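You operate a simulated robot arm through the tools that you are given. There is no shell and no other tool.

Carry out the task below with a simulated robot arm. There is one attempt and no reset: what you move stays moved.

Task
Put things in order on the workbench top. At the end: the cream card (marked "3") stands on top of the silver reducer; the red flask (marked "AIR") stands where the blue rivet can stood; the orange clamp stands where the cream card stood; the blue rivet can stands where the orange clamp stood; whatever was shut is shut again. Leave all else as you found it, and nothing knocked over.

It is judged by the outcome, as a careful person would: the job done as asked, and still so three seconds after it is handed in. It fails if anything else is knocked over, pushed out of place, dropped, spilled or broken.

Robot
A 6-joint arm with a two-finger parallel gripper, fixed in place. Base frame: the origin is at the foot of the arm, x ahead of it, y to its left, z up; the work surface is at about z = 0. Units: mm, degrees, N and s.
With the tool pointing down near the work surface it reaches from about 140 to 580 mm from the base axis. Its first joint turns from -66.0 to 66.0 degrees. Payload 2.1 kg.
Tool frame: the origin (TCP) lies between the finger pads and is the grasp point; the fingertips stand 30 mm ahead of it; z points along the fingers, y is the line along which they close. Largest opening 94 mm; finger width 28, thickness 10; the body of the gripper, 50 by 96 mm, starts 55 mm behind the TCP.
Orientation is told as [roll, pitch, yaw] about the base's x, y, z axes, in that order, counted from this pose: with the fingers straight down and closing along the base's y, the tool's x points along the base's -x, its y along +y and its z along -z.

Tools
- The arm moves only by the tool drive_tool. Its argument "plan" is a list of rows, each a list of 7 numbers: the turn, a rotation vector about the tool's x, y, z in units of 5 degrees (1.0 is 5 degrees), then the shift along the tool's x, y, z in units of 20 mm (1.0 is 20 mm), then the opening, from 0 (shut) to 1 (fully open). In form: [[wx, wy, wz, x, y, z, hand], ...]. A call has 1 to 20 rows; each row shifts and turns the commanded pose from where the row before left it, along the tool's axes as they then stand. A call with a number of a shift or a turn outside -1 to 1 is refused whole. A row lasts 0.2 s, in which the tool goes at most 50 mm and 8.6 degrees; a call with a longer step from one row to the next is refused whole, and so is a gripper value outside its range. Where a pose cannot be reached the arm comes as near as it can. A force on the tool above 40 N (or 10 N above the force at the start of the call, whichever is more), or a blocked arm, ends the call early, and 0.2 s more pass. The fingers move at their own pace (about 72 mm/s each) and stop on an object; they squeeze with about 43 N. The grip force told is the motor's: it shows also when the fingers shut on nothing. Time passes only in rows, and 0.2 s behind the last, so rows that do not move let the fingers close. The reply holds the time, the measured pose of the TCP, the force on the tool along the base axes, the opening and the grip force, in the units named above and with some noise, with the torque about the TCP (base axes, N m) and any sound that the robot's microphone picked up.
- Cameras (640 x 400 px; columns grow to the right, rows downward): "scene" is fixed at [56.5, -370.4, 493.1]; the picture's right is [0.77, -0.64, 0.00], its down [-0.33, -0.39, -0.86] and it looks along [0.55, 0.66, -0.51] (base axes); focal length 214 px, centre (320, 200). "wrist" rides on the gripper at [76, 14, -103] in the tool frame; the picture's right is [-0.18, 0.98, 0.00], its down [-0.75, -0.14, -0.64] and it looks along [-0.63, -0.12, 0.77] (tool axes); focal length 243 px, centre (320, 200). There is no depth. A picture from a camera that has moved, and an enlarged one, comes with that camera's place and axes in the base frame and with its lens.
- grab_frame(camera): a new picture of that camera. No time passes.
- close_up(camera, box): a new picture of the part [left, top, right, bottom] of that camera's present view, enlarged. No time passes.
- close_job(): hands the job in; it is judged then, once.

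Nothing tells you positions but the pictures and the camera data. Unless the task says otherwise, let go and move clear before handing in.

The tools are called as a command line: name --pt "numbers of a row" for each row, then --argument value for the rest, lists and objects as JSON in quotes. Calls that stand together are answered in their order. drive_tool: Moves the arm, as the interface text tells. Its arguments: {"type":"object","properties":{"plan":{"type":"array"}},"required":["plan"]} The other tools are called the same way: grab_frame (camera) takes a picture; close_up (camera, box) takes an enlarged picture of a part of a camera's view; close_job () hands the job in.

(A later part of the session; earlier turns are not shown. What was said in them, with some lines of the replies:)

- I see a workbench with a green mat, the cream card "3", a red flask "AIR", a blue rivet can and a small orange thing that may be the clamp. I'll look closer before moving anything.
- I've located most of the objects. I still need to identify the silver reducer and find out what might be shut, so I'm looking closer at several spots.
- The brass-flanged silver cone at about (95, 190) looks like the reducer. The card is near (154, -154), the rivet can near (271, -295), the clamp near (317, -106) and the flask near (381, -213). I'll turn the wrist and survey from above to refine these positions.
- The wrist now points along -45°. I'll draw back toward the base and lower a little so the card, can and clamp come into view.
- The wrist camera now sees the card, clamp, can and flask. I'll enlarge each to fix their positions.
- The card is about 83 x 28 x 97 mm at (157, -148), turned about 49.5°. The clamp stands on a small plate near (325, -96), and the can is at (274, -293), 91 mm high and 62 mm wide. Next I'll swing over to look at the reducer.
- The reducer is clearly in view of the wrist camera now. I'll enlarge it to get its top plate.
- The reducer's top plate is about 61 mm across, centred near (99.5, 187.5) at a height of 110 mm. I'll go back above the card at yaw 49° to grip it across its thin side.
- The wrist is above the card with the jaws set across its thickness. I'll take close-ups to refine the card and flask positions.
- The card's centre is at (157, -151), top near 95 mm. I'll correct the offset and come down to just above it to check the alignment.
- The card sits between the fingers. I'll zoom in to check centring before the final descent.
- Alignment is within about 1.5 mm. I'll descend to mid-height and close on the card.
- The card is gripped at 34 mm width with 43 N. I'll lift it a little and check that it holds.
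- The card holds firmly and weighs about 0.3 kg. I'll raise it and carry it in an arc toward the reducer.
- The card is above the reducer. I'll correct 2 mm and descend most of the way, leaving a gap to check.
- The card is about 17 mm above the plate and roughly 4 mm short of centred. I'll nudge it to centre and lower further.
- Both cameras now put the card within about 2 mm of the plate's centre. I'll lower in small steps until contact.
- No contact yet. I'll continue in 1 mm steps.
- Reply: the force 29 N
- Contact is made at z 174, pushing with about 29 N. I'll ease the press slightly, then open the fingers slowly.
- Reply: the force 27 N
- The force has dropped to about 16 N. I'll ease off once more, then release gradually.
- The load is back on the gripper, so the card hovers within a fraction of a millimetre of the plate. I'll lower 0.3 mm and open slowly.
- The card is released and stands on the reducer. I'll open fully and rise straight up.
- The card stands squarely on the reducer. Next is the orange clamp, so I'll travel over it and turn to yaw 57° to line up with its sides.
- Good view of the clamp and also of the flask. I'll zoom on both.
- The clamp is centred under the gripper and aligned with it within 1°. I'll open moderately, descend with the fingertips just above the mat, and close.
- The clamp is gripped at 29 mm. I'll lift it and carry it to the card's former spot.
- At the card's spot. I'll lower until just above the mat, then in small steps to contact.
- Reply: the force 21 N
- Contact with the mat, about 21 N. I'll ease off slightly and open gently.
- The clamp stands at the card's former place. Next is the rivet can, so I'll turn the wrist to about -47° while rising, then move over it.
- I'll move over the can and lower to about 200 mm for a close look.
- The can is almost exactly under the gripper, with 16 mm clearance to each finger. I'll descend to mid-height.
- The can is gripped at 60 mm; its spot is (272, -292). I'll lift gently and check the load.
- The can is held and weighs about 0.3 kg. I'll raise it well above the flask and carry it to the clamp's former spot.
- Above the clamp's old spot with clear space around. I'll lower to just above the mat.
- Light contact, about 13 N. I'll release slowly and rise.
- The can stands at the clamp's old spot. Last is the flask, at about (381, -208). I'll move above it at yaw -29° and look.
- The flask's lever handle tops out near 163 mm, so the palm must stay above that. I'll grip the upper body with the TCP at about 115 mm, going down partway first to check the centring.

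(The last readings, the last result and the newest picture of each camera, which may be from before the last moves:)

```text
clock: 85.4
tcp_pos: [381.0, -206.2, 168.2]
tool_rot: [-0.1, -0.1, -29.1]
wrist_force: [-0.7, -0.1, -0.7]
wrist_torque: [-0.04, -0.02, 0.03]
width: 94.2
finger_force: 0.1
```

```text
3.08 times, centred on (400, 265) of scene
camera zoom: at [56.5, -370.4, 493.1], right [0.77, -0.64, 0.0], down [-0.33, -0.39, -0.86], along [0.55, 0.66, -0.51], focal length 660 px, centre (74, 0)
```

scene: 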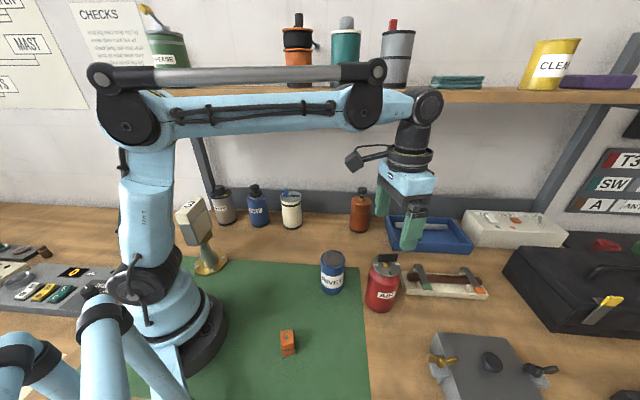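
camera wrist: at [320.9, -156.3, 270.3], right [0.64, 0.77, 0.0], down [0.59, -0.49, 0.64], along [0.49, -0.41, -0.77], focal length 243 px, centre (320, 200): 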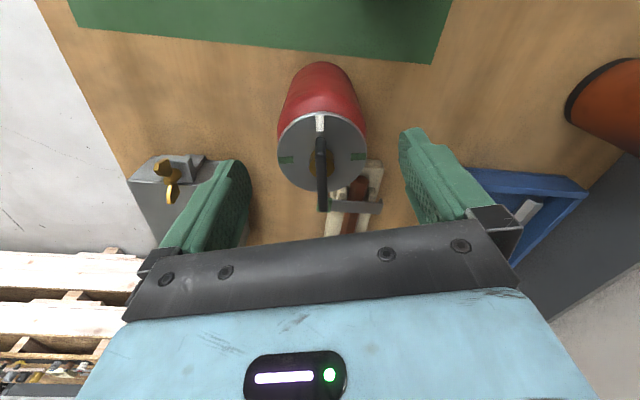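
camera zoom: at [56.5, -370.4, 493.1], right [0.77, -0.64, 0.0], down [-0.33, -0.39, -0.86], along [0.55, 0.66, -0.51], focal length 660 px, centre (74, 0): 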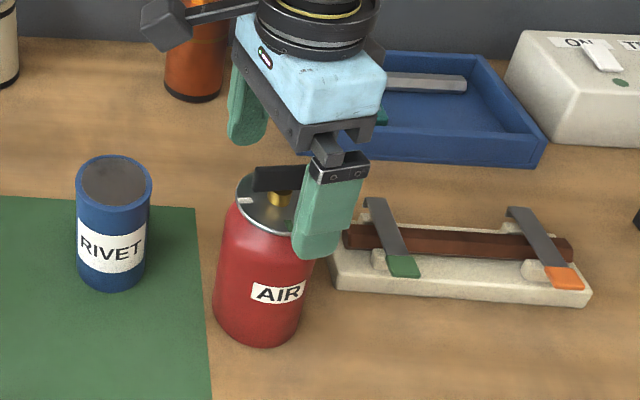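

Centred within 2 mm. I'll shift that and descend to grip height.

drive_tool --pt "0 0 0 0 0.08 0.8 1" --pt "0 0 0 0 0 0.8 1" --pt "0 0 0 0 0 0.8 1" --pt "0 0 0 0 0 0.2 1" --pt "0 0 0 0 0 0 1"

grab_frame --camera "wrist"

close_up --camera "scene" --box '[340, 210, 450, 330]'

```text
clock: 86.6
tcp_pos: [382.2, -203.9, 115.8]
tool_rot: [-0.1, -0.1, -29.2]
wrist_force: [0.9, -0.2, -0.9]
wrist_torque: [-0.03, 0.02, -0.01]
width: 93.7
finger_force: 0.1
```

```text
taken
camera wrist: at [322.6, -155.1, 217.2], right [0.64, 0.77, 0.0], down [0.59, -0.49, 0.64], along [0.5, -0.41, -0.77], focal length 243 px, centre (320, 200)
```

wrist: 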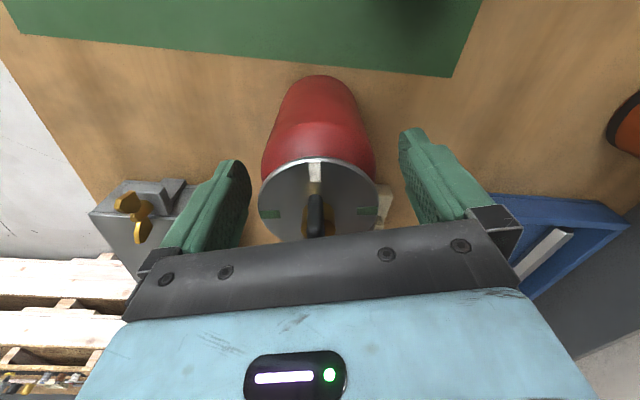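

```text
3.33 times, centred on (395, 270) of scene
camera zoom: at [56.5, -370.4, 493.1], right [0.77, -0.64, 0.0], down [-0.33, -0.39, -0.86], along [0.55, 0.66, -0.51], focal length 715 px, centre (70, -33)
```

zoom: 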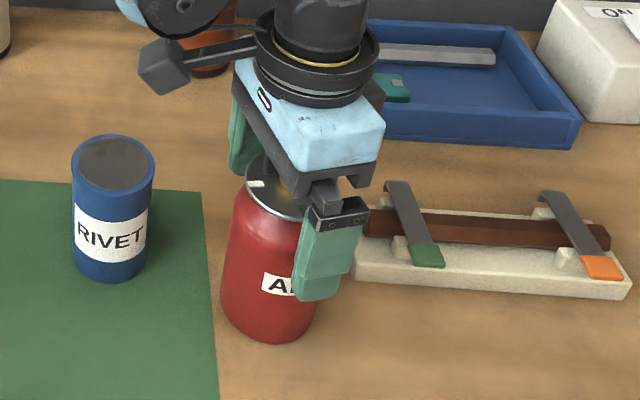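

No contact with the handle, and the flask is centred between the fingers. Closing on the body.

drive_tool --pt "0 0 0 0 -0.03 0 1" --pt "0 0 0 0 0 0 0.85" --pt "0 0 0 0 0 0 0.7" --pt "0 0 0 0 0 0 0.6" --pt "0 0 0 0 0 0 0.55" --pt "0 0 0 0 0 0 0.5" --pt "0 0 0 0 0 0 0.5"

grab_frame --camera "wrist"

close_up --camera "scene" --box '[340, 210, 450, 330]'

```text
clock: 88.2
tcp_pos: [381.9, -205.7, 114.8]
tool_rot: [-0.1, -0.2, -29.1]
wrist_force: [-0.9, -1.8, -0.5]
wrist_torque: [-0.1, -0.03, 0.0]
width: 66.7
finger_force: 43.2
```

```text
taken
camera wrist: at [322.5, -155.6, 217.1], right [0.64, 0.77, 0.0], down [0.59, -0.49, 0.64], along [0.5, -0.41, -0.77], focal length 243 px, centre (320, 200)
```

wrist: 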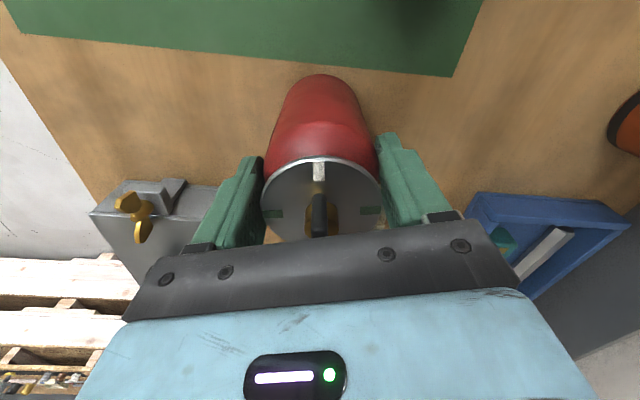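

```text
3.33 times, centred on (395, 270) of scene
camera zoom: at [56.5, -370.4, 493.1], right [0.77, -0.64, 0.0], down [-0.33, -0.39, -0.86], along [0.55, 0.66, -0.51], focal length 715 px, centre (70, -33)
```

zoom: 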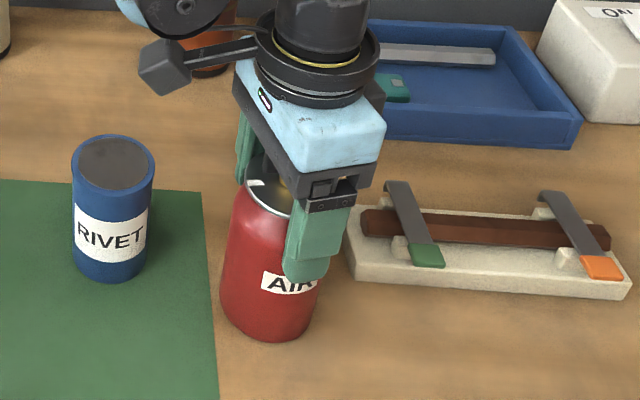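

The flask is gripped at 66.7 mm. I'll lift gently and check for load and slip.

drive_tool --pt "0 0 0 0 0 -0.2 0.5" --pt "0 0 0 0 0 -0.4 0.5" --pt "0 0 0 0 0 -0.4 0.5" --pt "0 0 0 0 0 0 0.5" --pt "0 0 0 0 0 0 0.5"

grab_frame --camera "wrist"

close_up --camera "scene" --box '[340, 210, 450, 330]'

```text
clock: 89.4
tcp_pos: [380.2, -205.2, 135.6]
tool_rot: [-0.1, -0.1, -29.1]
wrist_force: [-0.4, 0.3, -4.1]
wrist_torque: [0.01, 0.03, 0.0]
width: 66.8
finger_force: 43.2
```

```text
taken
camera wrist: at [321.0, -154.9, 237.2], right [0.64, 0.77, 0.0], down [0.59, -0.49, 0.64], along [0.49, -0.41, -0.77], focal length 243 px, centre (320, 200)
```

wrist: 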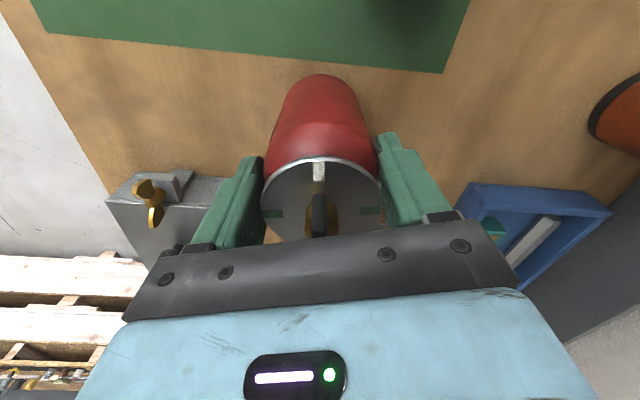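

```text
3.33 times, centred on (395, 270) of scene
camera zoom: at [56.5, -370.4, 493.1], right [0.77, -0.64, 0.0], down [-0.33, -0.39, -0.86], along [0.55, 0.66, -0.51], focal length 715 px, centre (70, -33)
```

zoom: 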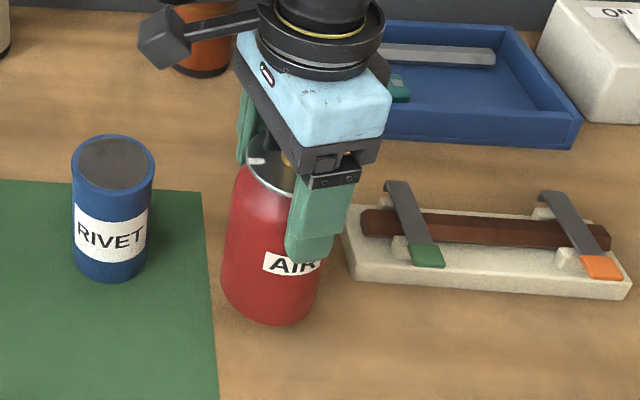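

The hold is firm at about 0.4 kg. I'll raise it and carry it over to the can's former spot at (272, -292).

drive_tool --pt "0 0 0 0 0 -0.6 0.5" --pt "0 0 0 0 0 -0.8 0.5" --pt "0 0 0 0 0 -0.8 0.5" --pt "0 0 0 0 0 -0.8 0.5" --pt "0 0 0 0 0 -0.6 0.5" --pt "0 0 0 0 0 0 0.5" --pt "0 0 0 0.189 -0.46 0 0.5" --pt "0 0 0 0.377 -0.919 0 0.5" --pt "0 0 0 0.377 -0.919 0 0.5" --pt "0 0 0 0.377 -0.919 0 0.5" --pt "0 0 0 0.377 -0.919 0 0.5" --pt "0 0 0 0.377 -0.919 0 0.5" --pt "0 0 0 0.377 -0.919 0 0.5" --pt "0 0 0 0.189 -0.46 0 0.5" --pt "0 0 0 0 0 0 0.5"

grab_frame --camera "wrist"

grab_frame --camera "scene"

```text
clock: 92.6
tcp_pos: [272.8, -292.5, 207.5]
tool_rot: [-0.1, -0.1, -29.1]
wrist_force: [-0.3, -0.1, -3.4]
wrist_torque: [0.02, 0.01, 0.03]
width: 66.6
finger_force: 43.1
```

```text
taken
camera wrist: at [212.2, -242.0, 310.1], right [0.64, 0.77, 0.0], down [0.59, -0.49, 0.64], along [0.49, -0.41, -0.77], focal length 243 px, centre (320, 200)
```

wrist: 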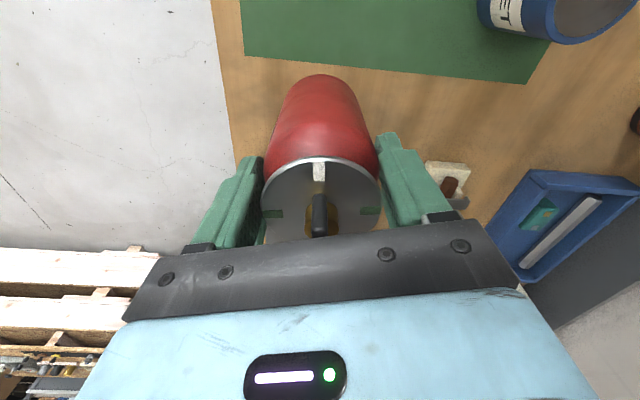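

```text
taken
```

scene: 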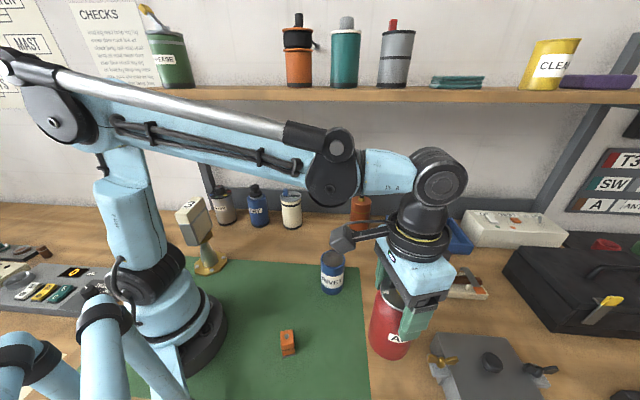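

Positioned over the can's old spot. Lowering to just above the bench.

drive_tool --pt "0 0 0 0 0 1 0.5" --pt "0 0 0 0 0 1 0.5" --pt "0 0 0 0 0 1 0.5" --pt "0 0 0 0 0 1 0.5" --pt "0 0 0 0 0 0.4 0.5" --pt "0 0 0 0 0 0 0.5"

close_up --camera "scene" --box '[330, 260, 470, 400]'

drive_tool --pt "0 0 0 0 0 0.05 0.5" --pt "0 0 0 0 0 0.05 0.5" --pt "0 0 0 0 0 0 0.5"

```text
clock: 94.0
tcp_pos: [273.5, -291.2, 117.3]
tool_rot: [-0.1, -0.1, -29.1]
wrist_force: [0.5, 0.2, -4.1]
wrist_torque: [0.02, -0.01, 0.0]
width: 66.8
finger_force: 42.8
```

```text
2.86 times, centred on (400, 330) of scene
camera zoom: at [56.5, -370.4, 493.1], right [0.77, -0.64, 0.0], down [-0.33, -0.39, -0.86], along [0.55, 0.66, -0.51], focal length 613 px, centre (91, -171)
```

zoom: 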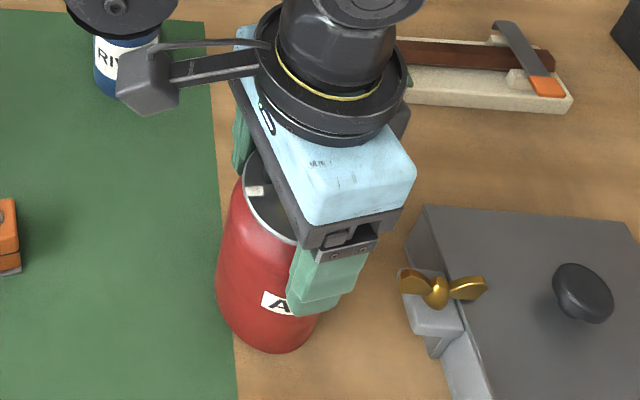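

```text
clock: 94.8
tcp_pos: [274.4, -290.4, 114.9]
tool_rot: [-0.1, 0.0, -29.2]
wrist_force: [-0.5, 0.6, -3.8]
wrist_torque: [0.01, -0.01, -0.02]
width: 66.6
finger_force: 43.6
```

drive_tool --pt "0 0 0 0 0 0.04 0.5" --pt "0 0 0 0 0 0 0.5"

drive_tool --pt "0 0 0 0 0 0.04 0.5" --pt "0 0 0 0 0 0 0.5"

```text
clock: 95.4
tcp_pos: [273.5, -291.6, 115.3]
tool_rot: [-0.1, -0.1, -29.0]
wrist_force: [0.0, -0.2, -3.6]
wrist_torque: [0.0, 0.02, 0.03]
width: 66.8
finger_force: 43.1
```

```text
clock: 96.0
tcp_pos: [273.5, -292.5, 114.8]
tool_rot: [0.0, -0.1, -29.1]
wrist_force: [-2.8, 2.5, 14.7]
wrist_torque: [0.1, -0.18, 0.07]
width: 66.6
finger_force: 43.2
```

Light contact with the bench. I'll release slowly.

drive_tool --pt "0 0 0 0 0 -0.01 0.5" --pt "0 0 0 0 0 0 0.5" --pt "0 0 0 0 0 0 0.73" --pt "0 0 0 0 0 0 0.76" --pt "0 0 0 0 0 0 0.85" --pt "0 0 0 0 0 0 1" --pt "0 0 0 0 0 0 1" --pt "0 0 0 0 0 0 1"

grab_frame --camera "wrist"

close_up --camera "scene" --box '[330, 260, 470, 400]'

```text
clock: 97.8
tcp_pos: [272.6, -292.7, 112.1]
tool_rot: [0.0, -0.1, -29.0]
wrist_force: [-0.1, 0.0, 0.1]
wrist_torque: [-0.01, -0.04, 0.0]
width: 94.2
finger_force: 0.1
```

```text
taken
camera wrist: at [213.2, -241.9, 217.1], right [0.64, 0.77, 0.0], down [0.59, -0.49, 0.64], along [0.49, -0.41, -0.77], focal length 243 px, centre (320, 200)
```

wrist: 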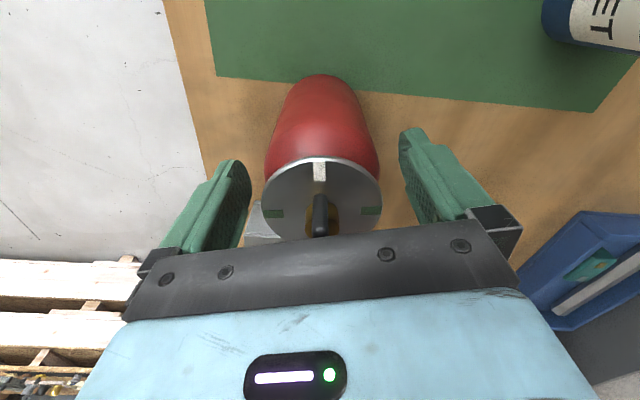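

```text
2.86 times, centred on (400, 330) of scene
camera zoom: at [56.5, -370.4, 493.1], right [0.77, -0.64, 0.0], down [-0.33, -0.39, -0.86], along [0.55, 0.66, -0.51], focal length 613 px, centre (91, -171)
```

zoom: 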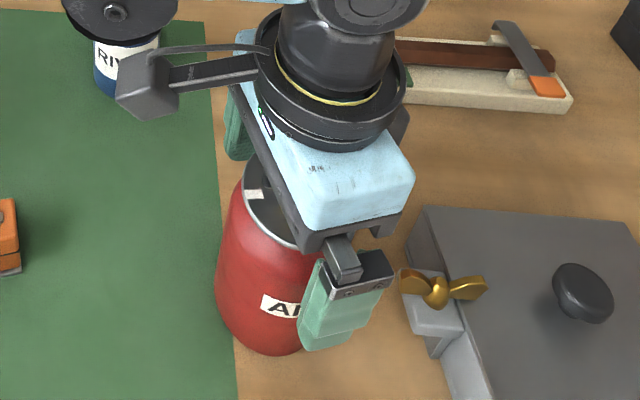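

The flask is free and standing. I'll rise straight up to clear it, then move away for a full check.

drive_tool --pt "0 0 0 0 0 -0.4 1" --pt "0 0 0 0 0 -1 1" --pt "0 0 0 0 0 -1 1" --pt "0 0 0 0 0 -1 1" --pt "0 0 0 0 0 -1 1" --pt "0 0 0 0 0 -1 1" --pt "0 0 0 0 0 -1 1" --pt "0 0 0 0 0 -1 1" --pt "0 0 0 0 0 -1 1" --pt "0 0 0 0 0 -1 1" --pt "0 0 0 0 0 -1 1" --pt "0 0 0 0 0 -1 1" --pt "0 0 0 0 0 -1 1" --pt "0 0 0 0 0 -1 1"

grab_frame --camera "scene"

grab_frame --camera "wrist"

```text
clock: 100.8
tcp_pos: [272.9, -292.0, 383.3]
tool_rot: [-0.2, -0.1, -29.1]
wrist_force: [-0.8, -0.1, 0.4]
wrist_torque: [0.0, 0.01, 0.02]
width: 93.9
finger_force: 0.1
```

```text
taken
```

scene: 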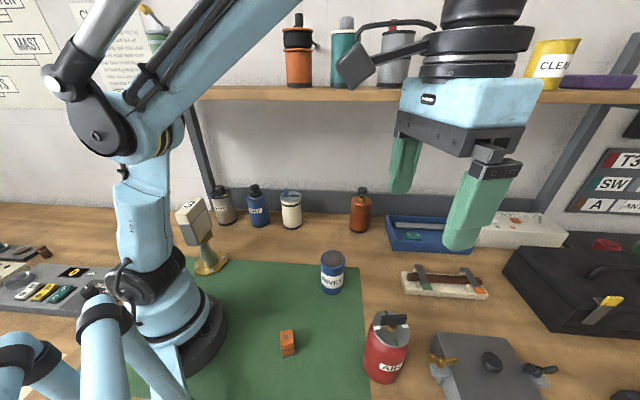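

```text
taken
camera wrist: at [213.0, -241.5, 486.4], right [0.64, 0.77, 0.0], down [0.59, -0.49, 0.64], along [0.49, -0.41, -0.77], focal length 243 px, centre (320, 200)
```

wrist: 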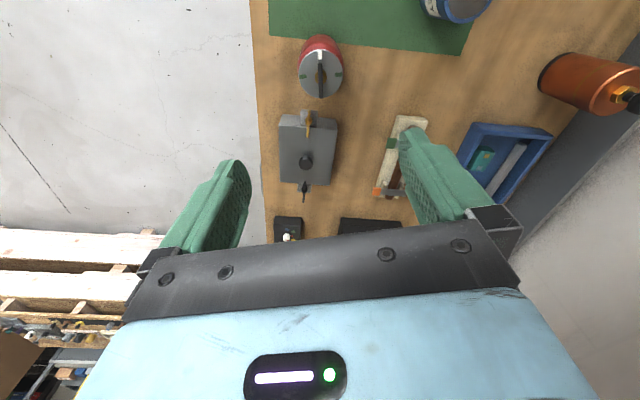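

Everything appears to be in its place. I'll check close up that all four stand properly and the card is steady.

close_up --camera "scene" --box '[160, 180, 260, 290]'

close_up --camera "scene" --box '[250, 230, 430, 390]'

close_up --camera "scene" --box '[380, 200, 640, 400]'

```text
3.64 times, centred on (210, 235) of scene
camera zoom: at [56.5, -370.4, 493.1], right [0.77, -0.64, 0.0], down [-0.33, -0.39, -0.86], along [0.55, 0.66, -0.51], focal length 780 px, centre (720, 73)
```

zoom: 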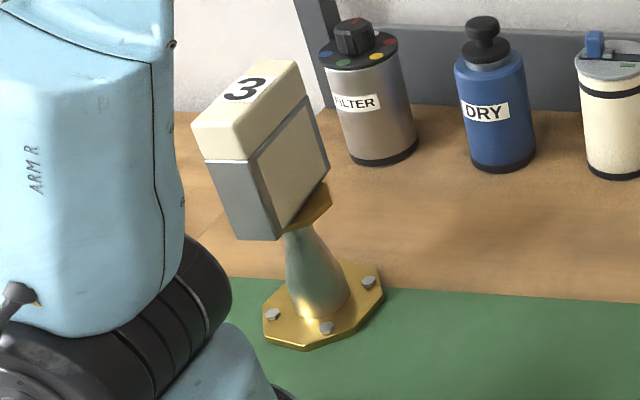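

```text
2.50 times, centred on (340, 310) of scene
camera zoom: at [56.5, -370.4, 493.1], right [0.77, -0.64, 0.0], down [-0.33, -0.39, -0.86], along [0.55, 0.66, -0.51], focal length 536 px, centre (270, -75)
```

zoom: 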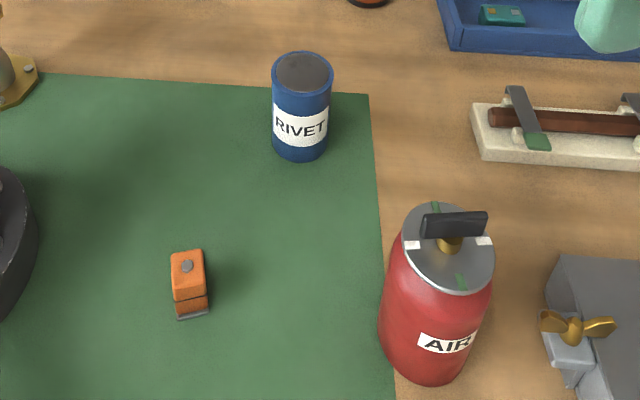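

```text
2.00 times, centred on (510, 300) of scene
camera zoom: at [56.5, -370.4, 493.1], right [0.77, -0.64, 0.0], down [-0.33, -0.39, -0.86], along [0.55, 0.66, -0.51], focal length 429 px, centre (-60, 0)
```

zoom: 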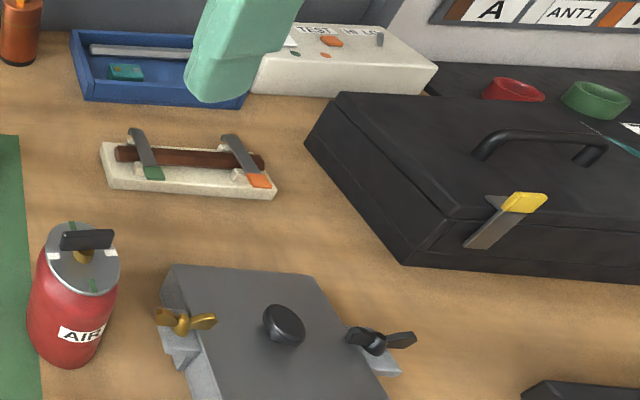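

The card stands on the reducer, the clamp is at the card's old spot, the can is at the clamp's, and the flask is at the can's. Nothing else has moved, nothing was opened, and the arm is clear, so I'm handing the job in.

close_job

```text
The job is handed in.
```

All four items were upright in their asked-for places in the last pictures, and I've handed the job in. No verdict came back with the hand-in.

- **Cream card "3":** it stands on the silver reducer's top plate. It was centred to about 2 mm when I set it down.
- **Orange clamp:** it stands where the card stood. I took "orange clamp" to mean the small orange split block on the mat, not the orange-tipped clamp on the cradle.
- **Blue rivet can:** it stands where the clamp stood.
- **Red flask "AIR":** it stands where the rivet can stood. Its lever handle was not turned.

I opened nothing, so whatever was shut is still shut. The pictures show nothing knocked over or shifted, and the gripper was open and well clear above the bench at the end.
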